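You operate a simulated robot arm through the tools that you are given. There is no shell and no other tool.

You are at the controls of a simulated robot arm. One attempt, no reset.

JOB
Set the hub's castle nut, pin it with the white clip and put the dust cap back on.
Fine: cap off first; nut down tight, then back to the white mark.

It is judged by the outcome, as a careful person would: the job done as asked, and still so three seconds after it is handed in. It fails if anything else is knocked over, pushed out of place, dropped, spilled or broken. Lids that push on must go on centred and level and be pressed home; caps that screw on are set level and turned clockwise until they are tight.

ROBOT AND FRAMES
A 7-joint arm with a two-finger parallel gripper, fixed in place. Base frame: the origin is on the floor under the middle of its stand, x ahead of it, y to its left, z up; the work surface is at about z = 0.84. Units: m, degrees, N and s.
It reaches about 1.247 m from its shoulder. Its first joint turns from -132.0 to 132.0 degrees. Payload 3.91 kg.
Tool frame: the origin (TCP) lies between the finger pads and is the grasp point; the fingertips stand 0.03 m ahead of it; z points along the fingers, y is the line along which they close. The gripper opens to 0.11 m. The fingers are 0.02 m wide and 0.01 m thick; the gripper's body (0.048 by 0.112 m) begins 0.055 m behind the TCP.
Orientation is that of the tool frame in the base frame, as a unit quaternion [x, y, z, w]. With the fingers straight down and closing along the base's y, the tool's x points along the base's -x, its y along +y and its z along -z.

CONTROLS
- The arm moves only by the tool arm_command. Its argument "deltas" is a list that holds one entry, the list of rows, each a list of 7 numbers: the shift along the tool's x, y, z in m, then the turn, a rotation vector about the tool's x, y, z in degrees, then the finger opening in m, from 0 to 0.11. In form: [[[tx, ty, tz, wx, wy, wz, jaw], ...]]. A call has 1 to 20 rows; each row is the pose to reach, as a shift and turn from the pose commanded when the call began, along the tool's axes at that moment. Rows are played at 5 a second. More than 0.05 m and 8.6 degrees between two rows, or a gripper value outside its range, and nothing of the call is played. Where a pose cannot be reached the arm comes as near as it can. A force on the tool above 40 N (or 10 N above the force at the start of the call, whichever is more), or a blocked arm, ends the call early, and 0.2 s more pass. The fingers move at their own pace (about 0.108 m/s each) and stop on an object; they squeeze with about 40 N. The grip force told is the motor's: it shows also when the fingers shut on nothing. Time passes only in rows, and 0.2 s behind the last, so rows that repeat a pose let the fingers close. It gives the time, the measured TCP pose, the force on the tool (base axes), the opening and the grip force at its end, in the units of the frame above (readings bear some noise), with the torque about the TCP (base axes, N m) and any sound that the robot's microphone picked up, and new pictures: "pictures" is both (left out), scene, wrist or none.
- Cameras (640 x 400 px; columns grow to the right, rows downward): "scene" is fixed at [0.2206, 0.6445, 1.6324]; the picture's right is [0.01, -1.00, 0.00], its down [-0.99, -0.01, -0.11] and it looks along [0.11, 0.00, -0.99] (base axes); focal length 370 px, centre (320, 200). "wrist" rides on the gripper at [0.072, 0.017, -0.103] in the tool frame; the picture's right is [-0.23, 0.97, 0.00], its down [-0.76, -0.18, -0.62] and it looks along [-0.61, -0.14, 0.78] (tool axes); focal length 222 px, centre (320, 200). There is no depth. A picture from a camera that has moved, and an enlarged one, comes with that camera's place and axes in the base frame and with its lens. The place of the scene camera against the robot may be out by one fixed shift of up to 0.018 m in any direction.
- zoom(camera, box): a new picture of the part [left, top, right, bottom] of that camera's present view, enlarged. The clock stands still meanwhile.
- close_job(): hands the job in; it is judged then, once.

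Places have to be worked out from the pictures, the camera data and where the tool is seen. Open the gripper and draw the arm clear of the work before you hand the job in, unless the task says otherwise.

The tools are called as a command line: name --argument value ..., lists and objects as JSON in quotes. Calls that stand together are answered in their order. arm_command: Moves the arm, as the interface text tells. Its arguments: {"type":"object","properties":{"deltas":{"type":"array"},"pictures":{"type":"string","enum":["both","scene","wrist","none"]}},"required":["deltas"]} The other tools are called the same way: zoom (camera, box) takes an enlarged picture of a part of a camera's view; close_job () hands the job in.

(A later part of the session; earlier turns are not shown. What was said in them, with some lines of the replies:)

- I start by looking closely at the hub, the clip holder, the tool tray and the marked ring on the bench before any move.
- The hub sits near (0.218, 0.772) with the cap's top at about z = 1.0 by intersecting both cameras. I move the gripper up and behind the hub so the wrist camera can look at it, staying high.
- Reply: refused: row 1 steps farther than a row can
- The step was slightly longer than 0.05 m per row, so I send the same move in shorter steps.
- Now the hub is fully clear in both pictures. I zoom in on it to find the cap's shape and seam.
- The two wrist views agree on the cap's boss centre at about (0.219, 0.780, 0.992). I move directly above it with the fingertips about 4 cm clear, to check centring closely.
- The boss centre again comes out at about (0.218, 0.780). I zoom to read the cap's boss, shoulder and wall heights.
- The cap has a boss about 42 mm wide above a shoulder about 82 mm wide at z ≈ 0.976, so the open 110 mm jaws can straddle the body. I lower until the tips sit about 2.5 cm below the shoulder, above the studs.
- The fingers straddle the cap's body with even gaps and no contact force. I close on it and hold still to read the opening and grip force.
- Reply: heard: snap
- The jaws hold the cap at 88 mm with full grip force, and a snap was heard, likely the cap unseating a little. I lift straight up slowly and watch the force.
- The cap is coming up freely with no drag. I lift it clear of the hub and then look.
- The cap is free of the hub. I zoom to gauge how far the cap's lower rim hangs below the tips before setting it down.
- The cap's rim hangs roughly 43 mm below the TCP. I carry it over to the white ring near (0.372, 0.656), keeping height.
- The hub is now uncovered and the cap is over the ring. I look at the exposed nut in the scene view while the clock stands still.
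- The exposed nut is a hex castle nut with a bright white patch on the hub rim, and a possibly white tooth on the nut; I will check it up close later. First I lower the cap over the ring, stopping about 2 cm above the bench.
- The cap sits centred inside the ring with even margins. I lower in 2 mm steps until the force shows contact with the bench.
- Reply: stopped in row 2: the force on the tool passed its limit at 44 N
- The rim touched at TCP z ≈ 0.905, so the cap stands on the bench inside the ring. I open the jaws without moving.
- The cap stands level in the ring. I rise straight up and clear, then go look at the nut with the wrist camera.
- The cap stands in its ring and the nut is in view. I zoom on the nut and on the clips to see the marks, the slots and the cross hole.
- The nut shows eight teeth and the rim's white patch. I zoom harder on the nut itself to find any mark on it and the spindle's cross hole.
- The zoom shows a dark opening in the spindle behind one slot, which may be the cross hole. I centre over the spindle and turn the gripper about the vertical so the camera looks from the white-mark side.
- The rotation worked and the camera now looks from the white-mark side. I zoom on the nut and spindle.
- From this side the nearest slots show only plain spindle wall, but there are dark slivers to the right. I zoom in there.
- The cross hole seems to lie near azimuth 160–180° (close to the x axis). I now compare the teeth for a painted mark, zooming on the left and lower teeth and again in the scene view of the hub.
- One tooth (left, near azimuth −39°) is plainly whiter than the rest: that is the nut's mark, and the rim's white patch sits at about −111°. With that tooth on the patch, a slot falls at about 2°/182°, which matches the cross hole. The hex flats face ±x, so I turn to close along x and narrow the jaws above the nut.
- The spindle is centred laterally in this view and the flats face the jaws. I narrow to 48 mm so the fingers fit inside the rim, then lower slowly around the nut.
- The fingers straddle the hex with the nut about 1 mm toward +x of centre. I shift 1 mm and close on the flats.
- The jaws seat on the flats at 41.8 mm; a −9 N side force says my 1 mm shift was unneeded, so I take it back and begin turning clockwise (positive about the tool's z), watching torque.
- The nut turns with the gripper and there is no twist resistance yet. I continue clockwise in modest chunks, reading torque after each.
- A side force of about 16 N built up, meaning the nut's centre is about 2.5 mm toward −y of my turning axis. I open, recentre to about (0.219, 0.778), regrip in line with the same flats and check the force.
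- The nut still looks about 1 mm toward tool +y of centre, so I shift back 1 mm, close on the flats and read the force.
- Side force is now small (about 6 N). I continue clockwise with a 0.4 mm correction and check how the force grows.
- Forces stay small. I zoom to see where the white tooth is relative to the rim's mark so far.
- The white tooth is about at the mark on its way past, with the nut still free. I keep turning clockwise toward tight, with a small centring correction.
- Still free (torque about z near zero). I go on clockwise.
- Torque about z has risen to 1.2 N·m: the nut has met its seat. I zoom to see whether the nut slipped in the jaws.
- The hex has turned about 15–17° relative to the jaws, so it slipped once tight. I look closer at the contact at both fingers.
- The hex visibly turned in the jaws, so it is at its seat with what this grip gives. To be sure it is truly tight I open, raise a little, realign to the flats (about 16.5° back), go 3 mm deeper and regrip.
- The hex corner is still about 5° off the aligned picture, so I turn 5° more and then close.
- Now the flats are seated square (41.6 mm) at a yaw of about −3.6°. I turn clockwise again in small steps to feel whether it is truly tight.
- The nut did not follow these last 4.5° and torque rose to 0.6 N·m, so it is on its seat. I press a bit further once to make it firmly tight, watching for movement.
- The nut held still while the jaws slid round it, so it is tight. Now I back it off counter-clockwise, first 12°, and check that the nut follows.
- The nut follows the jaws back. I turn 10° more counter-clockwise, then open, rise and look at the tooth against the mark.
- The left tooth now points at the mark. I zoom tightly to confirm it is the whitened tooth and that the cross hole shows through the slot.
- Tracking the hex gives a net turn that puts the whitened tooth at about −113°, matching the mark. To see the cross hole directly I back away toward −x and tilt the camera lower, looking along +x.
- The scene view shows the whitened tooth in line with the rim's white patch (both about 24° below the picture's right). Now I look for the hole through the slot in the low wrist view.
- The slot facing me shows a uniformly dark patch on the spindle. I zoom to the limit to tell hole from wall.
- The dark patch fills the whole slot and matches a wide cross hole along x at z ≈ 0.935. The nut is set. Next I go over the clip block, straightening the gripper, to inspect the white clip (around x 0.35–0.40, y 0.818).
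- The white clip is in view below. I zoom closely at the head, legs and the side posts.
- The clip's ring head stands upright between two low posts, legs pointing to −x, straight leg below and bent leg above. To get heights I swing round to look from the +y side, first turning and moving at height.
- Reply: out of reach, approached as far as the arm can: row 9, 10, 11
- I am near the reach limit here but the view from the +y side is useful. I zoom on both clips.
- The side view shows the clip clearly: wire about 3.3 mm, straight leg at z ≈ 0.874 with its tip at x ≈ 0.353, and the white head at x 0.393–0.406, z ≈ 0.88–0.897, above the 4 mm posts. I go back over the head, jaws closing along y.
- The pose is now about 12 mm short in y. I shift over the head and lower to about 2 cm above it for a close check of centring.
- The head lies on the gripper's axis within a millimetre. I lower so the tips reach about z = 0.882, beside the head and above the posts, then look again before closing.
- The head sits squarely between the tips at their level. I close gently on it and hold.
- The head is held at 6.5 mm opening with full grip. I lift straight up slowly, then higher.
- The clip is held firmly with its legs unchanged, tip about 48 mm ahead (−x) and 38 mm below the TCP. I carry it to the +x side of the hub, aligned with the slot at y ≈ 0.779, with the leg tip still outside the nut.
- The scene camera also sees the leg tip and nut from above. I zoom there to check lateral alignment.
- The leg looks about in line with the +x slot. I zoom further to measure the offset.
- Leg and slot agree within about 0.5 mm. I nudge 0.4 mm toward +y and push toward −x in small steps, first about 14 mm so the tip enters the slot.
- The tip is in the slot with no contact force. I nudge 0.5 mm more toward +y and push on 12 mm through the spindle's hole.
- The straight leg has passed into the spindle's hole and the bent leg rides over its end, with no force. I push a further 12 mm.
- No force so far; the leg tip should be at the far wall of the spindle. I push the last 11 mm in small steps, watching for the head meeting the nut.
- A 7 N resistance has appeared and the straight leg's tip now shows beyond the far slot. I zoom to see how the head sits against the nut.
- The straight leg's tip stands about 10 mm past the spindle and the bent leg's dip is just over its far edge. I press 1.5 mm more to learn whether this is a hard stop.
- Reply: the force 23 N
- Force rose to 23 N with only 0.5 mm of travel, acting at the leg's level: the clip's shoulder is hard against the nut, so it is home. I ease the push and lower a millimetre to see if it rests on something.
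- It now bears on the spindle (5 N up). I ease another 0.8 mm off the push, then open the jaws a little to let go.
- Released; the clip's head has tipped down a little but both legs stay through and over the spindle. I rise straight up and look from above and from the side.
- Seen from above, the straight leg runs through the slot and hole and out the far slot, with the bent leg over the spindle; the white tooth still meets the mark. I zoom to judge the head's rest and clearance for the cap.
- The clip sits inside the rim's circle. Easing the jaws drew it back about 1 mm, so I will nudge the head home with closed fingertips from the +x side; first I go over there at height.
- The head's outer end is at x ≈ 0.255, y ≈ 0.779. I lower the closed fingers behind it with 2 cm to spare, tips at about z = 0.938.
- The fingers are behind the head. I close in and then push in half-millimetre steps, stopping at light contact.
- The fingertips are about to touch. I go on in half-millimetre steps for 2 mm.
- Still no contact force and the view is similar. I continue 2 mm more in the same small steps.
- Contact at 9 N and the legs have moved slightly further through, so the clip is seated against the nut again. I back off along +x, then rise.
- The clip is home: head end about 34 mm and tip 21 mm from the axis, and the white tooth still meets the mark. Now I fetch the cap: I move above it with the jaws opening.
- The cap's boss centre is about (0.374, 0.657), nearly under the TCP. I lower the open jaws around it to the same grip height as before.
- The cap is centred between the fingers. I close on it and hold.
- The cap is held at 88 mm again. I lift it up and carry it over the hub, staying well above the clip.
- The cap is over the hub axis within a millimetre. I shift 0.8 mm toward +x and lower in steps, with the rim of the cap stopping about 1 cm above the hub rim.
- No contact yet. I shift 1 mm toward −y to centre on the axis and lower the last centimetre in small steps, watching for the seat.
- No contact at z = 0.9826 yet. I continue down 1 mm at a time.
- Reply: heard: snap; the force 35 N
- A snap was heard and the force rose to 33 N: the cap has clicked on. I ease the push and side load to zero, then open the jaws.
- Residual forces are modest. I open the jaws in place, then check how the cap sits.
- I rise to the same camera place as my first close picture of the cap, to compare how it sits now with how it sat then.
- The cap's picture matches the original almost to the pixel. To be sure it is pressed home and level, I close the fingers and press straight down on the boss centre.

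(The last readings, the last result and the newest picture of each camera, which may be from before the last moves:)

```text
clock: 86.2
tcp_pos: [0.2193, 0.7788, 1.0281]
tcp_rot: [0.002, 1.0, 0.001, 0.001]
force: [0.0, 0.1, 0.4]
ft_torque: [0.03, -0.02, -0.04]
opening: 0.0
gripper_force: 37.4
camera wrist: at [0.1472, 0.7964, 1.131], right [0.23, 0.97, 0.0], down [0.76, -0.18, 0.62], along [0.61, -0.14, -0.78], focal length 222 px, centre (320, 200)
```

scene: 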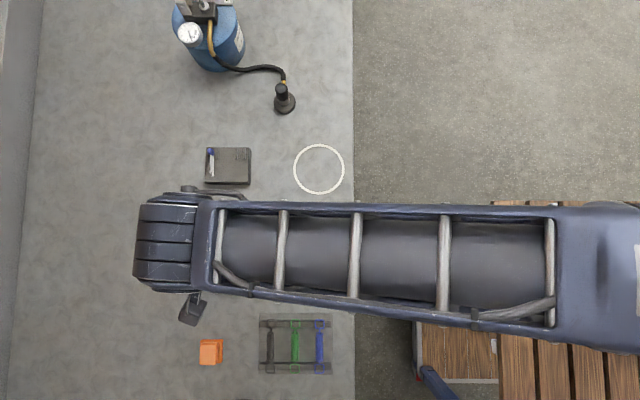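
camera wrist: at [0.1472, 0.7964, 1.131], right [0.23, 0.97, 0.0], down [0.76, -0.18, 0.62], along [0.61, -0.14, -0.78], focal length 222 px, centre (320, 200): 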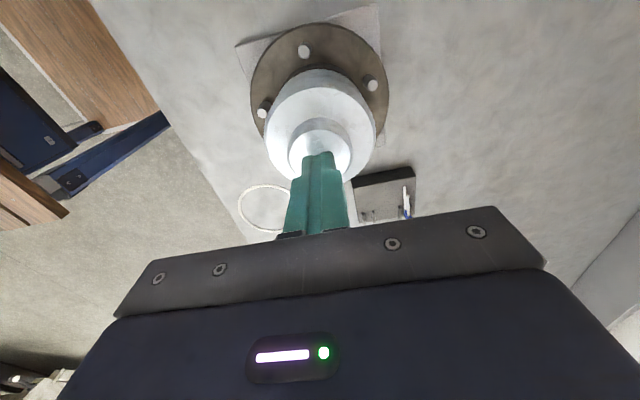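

The fingertips are just above the boss. I press down in 1 mm steps, with the 40 N limit as guard.

arm_command --deltas '[[[0, 0, 0.003, 0, 0, 0, 0.0], [0, 0, 0.005, 0, 0, 0, 0.0], [0, 0, 0.006, 0, 0, 0, 0.0], [0, 0, 0.007, 0, 0, 0, 0.0], [0, 0, 0.008, 0, 0, 0, 0.0], [0, 0, 0.009, 0, 0, 0, 0.0], [0, 0, 0.0095, 0, 0, 0, 0.0]]]' --pictures "wrist"

```text
clock: 87.8
tcp_pos: [0.2204, 0.7781, 1.0208]
tcp_rot: [0.001, 1.0, 0.002, 0.001]
force: [1.2, -7.3, 36.9]
ft_torque: [-0.26, 0.0, 0.0]
opening: 0.0
gripper_force: 37.6
camera wrist: at [0.1475, 0.7959, 1.1244], right [0.23, 0.97, 0.01], down [0.76, -0.18, 0.62], along [0.61, -0.14, -0.78], focal length 222 px, centre (320, 200)
```

wrist: 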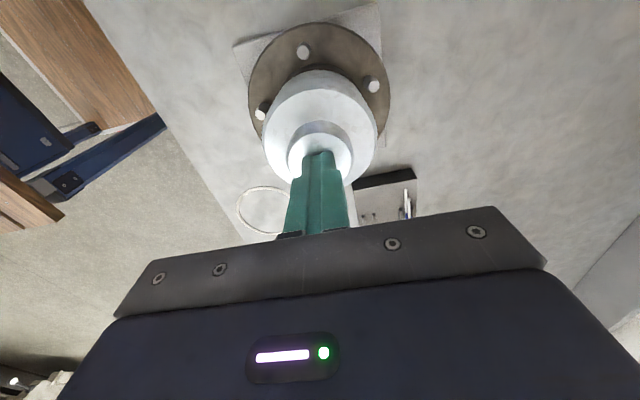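

It took 37 N with no further movement, so the cap is fully home. I rise and draw the arm away from the hub for a final look.

arm_command --deltas '[[[0, 0, -0.01, 0, 0, 0, 0.0], [0, 0, -0.04, 0, 0, 0, 0.02], [0, 0, -0.08, 0, 0, 0, 0.06], [0.03, 0, -0.1, 0, 0, 0, 0.1], [0.07, 0, -0.1, 0, 0, 0, 0.11], [0.1, 0.003, -0.09, 0, -4, 0, 0.11], [0.12, 0.006, -0.07, 0, -9, 0, 0.11], [0.125, 0.006, -0.05, 0, -15, 0, 0.11], [0.125, 0.006, -0.04, 0, -20, 0, 0.11], [0.125, 0.006, -0.04, 0, -20, 0, 0.11]]]'

zoom --camera "wrist" --box '[240, 80, 400, 230]'

zoom --camera "scene" --box '[210, 195, 306, 285]'

```text
clock: 90.0
tcp_pos: [0.0957, 0.7837, 1.058]
tcp_rot: [0.001, 0.985, 0.001, 0.175]
force: [0.0, 0.2, 0.0]
ft_torque: [-0.02, 0.0, -0.01]
opening: 0.1101
gripper_force: 0.1
camera wrist: at [-0.0081, 0.8027, 1.1304], right [0.22, 0.97, 0.08], down [0.5, -0.18, 0.85], along [0.84, -0.14, -0.53], focal length 222 px, centre (320, 200)
```

scene: 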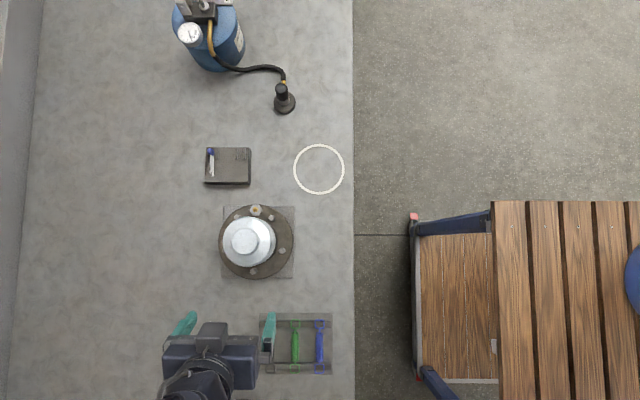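
wrist: 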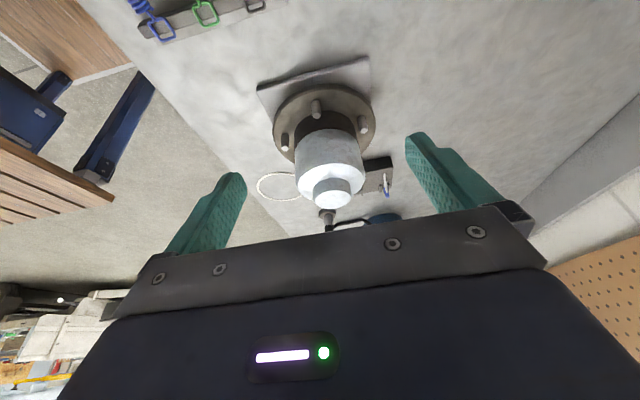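

```text
2.67 times, centred on (320, 155) of wrist
camera zoom: at [-0.0081, 0.8027, 1.1304], right [0.22, 0.97, 0.08], down [0.5, -0.18, 0.85], along [0.84, -0.14, -0.53], focal length 592 px, centre (320, 320)
```

zoom: 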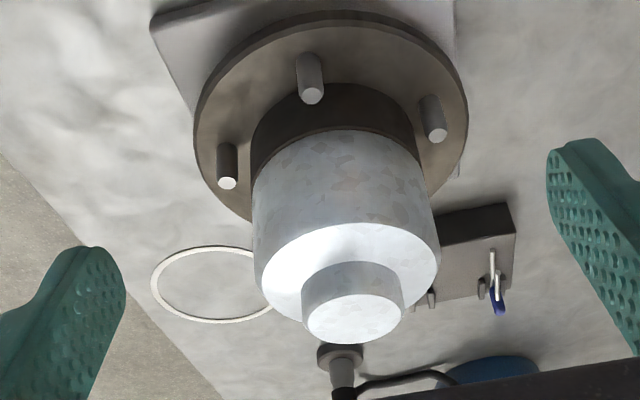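

```text
4.44 times, centred on (258, 240) of scene
camera zoom: at [0.2206, 0.6445, 1.6324], right [0.01, -1.0, 0.0], down [-0.99, -0.01, -0.11], along [0.11, 0.0, -0.99], focal length 1643 px, centre (596, 22)
```

zoom: 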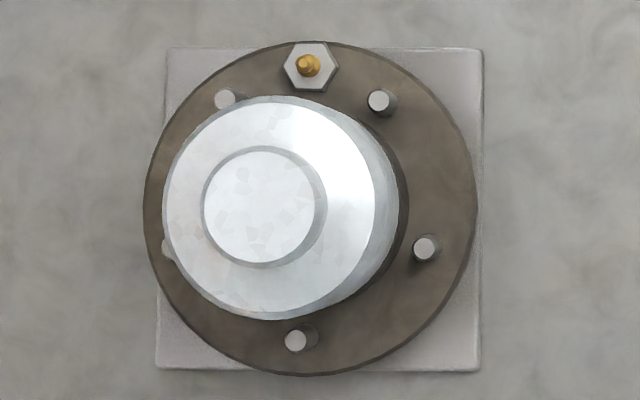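

The scene view of the capped hub is now the same as at the start, level and centred, and nothing else has moved. I raise the open gripper a bit further clear of the work.

arm_command --deltas '[[[-0.013, 0, -0.036, 0, 0, 0, 0.11], [-0.026, 0, -0.072, 0, 5, 0, 0.11], [-0.026, 0, -0.1, 0, 10, 0, 0.11], [-0.01, 0, -0.12, 0, 15, 0, 0.11], [-0.01, 0, -0.12, 0, 20, 0, 0.11], [-0.01, 0, -0.12, 0, 20, 0, 0.11]]]'

zoom --camera "scene" --box '[160, 0, 360, 400]'

```text
clock: 91.4
tcp_pos: [0.0628, 0.7841, 1.1744]
tcp_rot: [0.002, 1.0, 0.001, 0.0]
force: [0.1, 0.3, 0.8]
ft_torque: [-0.01, -0.03, 0.0]
opening: 0.1102
gripper_force: 0.1
camera wrist: at [-0.0088, 0.8027, 1.2783], right [0.23, 0.97, 0.0], down [0.76, -0.18, 0.62], along [0.61, -0.14, -0.78], focal length 222 px, centre (320, 200)
```

scene: 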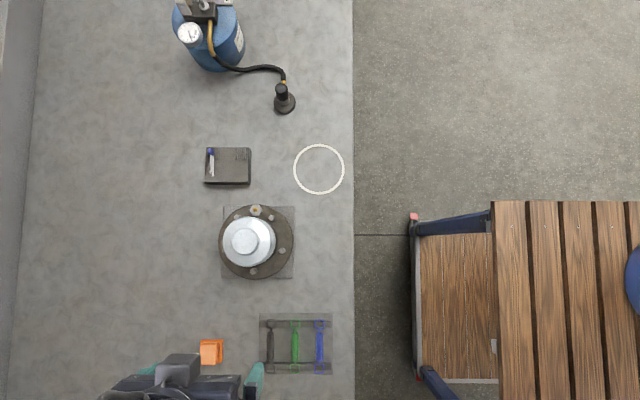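
wrist: 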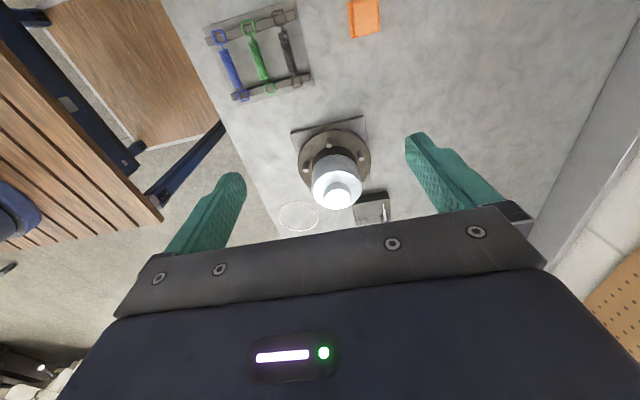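

```text
1.00 times, centred on (260, 200) of scene (not enlarged: the box is as wide or as high as the picture)
camera zoom: at [0.2206, 0.6445, 1.6324], right [0.01, -1.0, 0.0], down [-0.99, -0.01, -0.11], along [0.11, 0.0, -0.99], focal length 370 px, centre (380, 200)
```

zoom: 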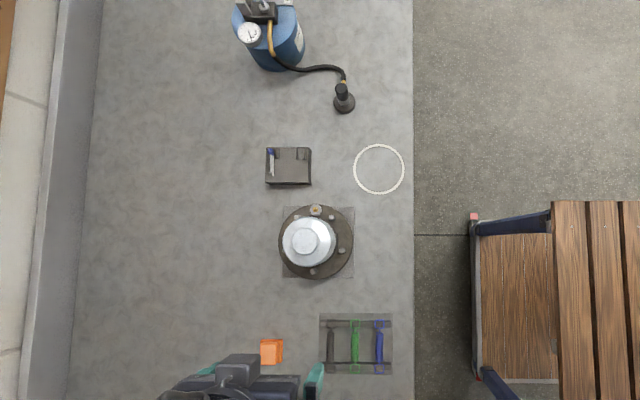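

The nut was turned down until it stopped and slipped in the jaws, then backed off to the white mark. The white clip is through the slot and spindle hole, the cap is snapped on level, everything else is in place, and the gripper is open and clear. I hand the job in.

close_job

```text
The job is handed in.
```

The castle nut is set and pinned with the white clip, and the dust cap is back on. The job is handed in; no verdict came back with the hand-in.

- **Nut:** I turned it clockwise until it stopped and the jaws slid round it, at about 1.2 N·m. That is as much as this grip can apply. I then backed it off until its whitened tooth lined up with the white mark on the rim.
- **Clip:** The straight leg goes through the slot and the spindle hole and stands about 10 mm past the spindle on the far side. The bent leg lies over the end of the spindle. The clip rests against the nut, with its head tipped down slightly.
- **Cap:** It went on with an audible snap. I then pressed it down with 37 N and it did not move further. The overhead picture of the capped hub matches the one from the start, centred and level.

The blue clip, spring rack, orange block and grease station look unmoved in the last overhead picture. The arm is drawn clear with the gripper open.
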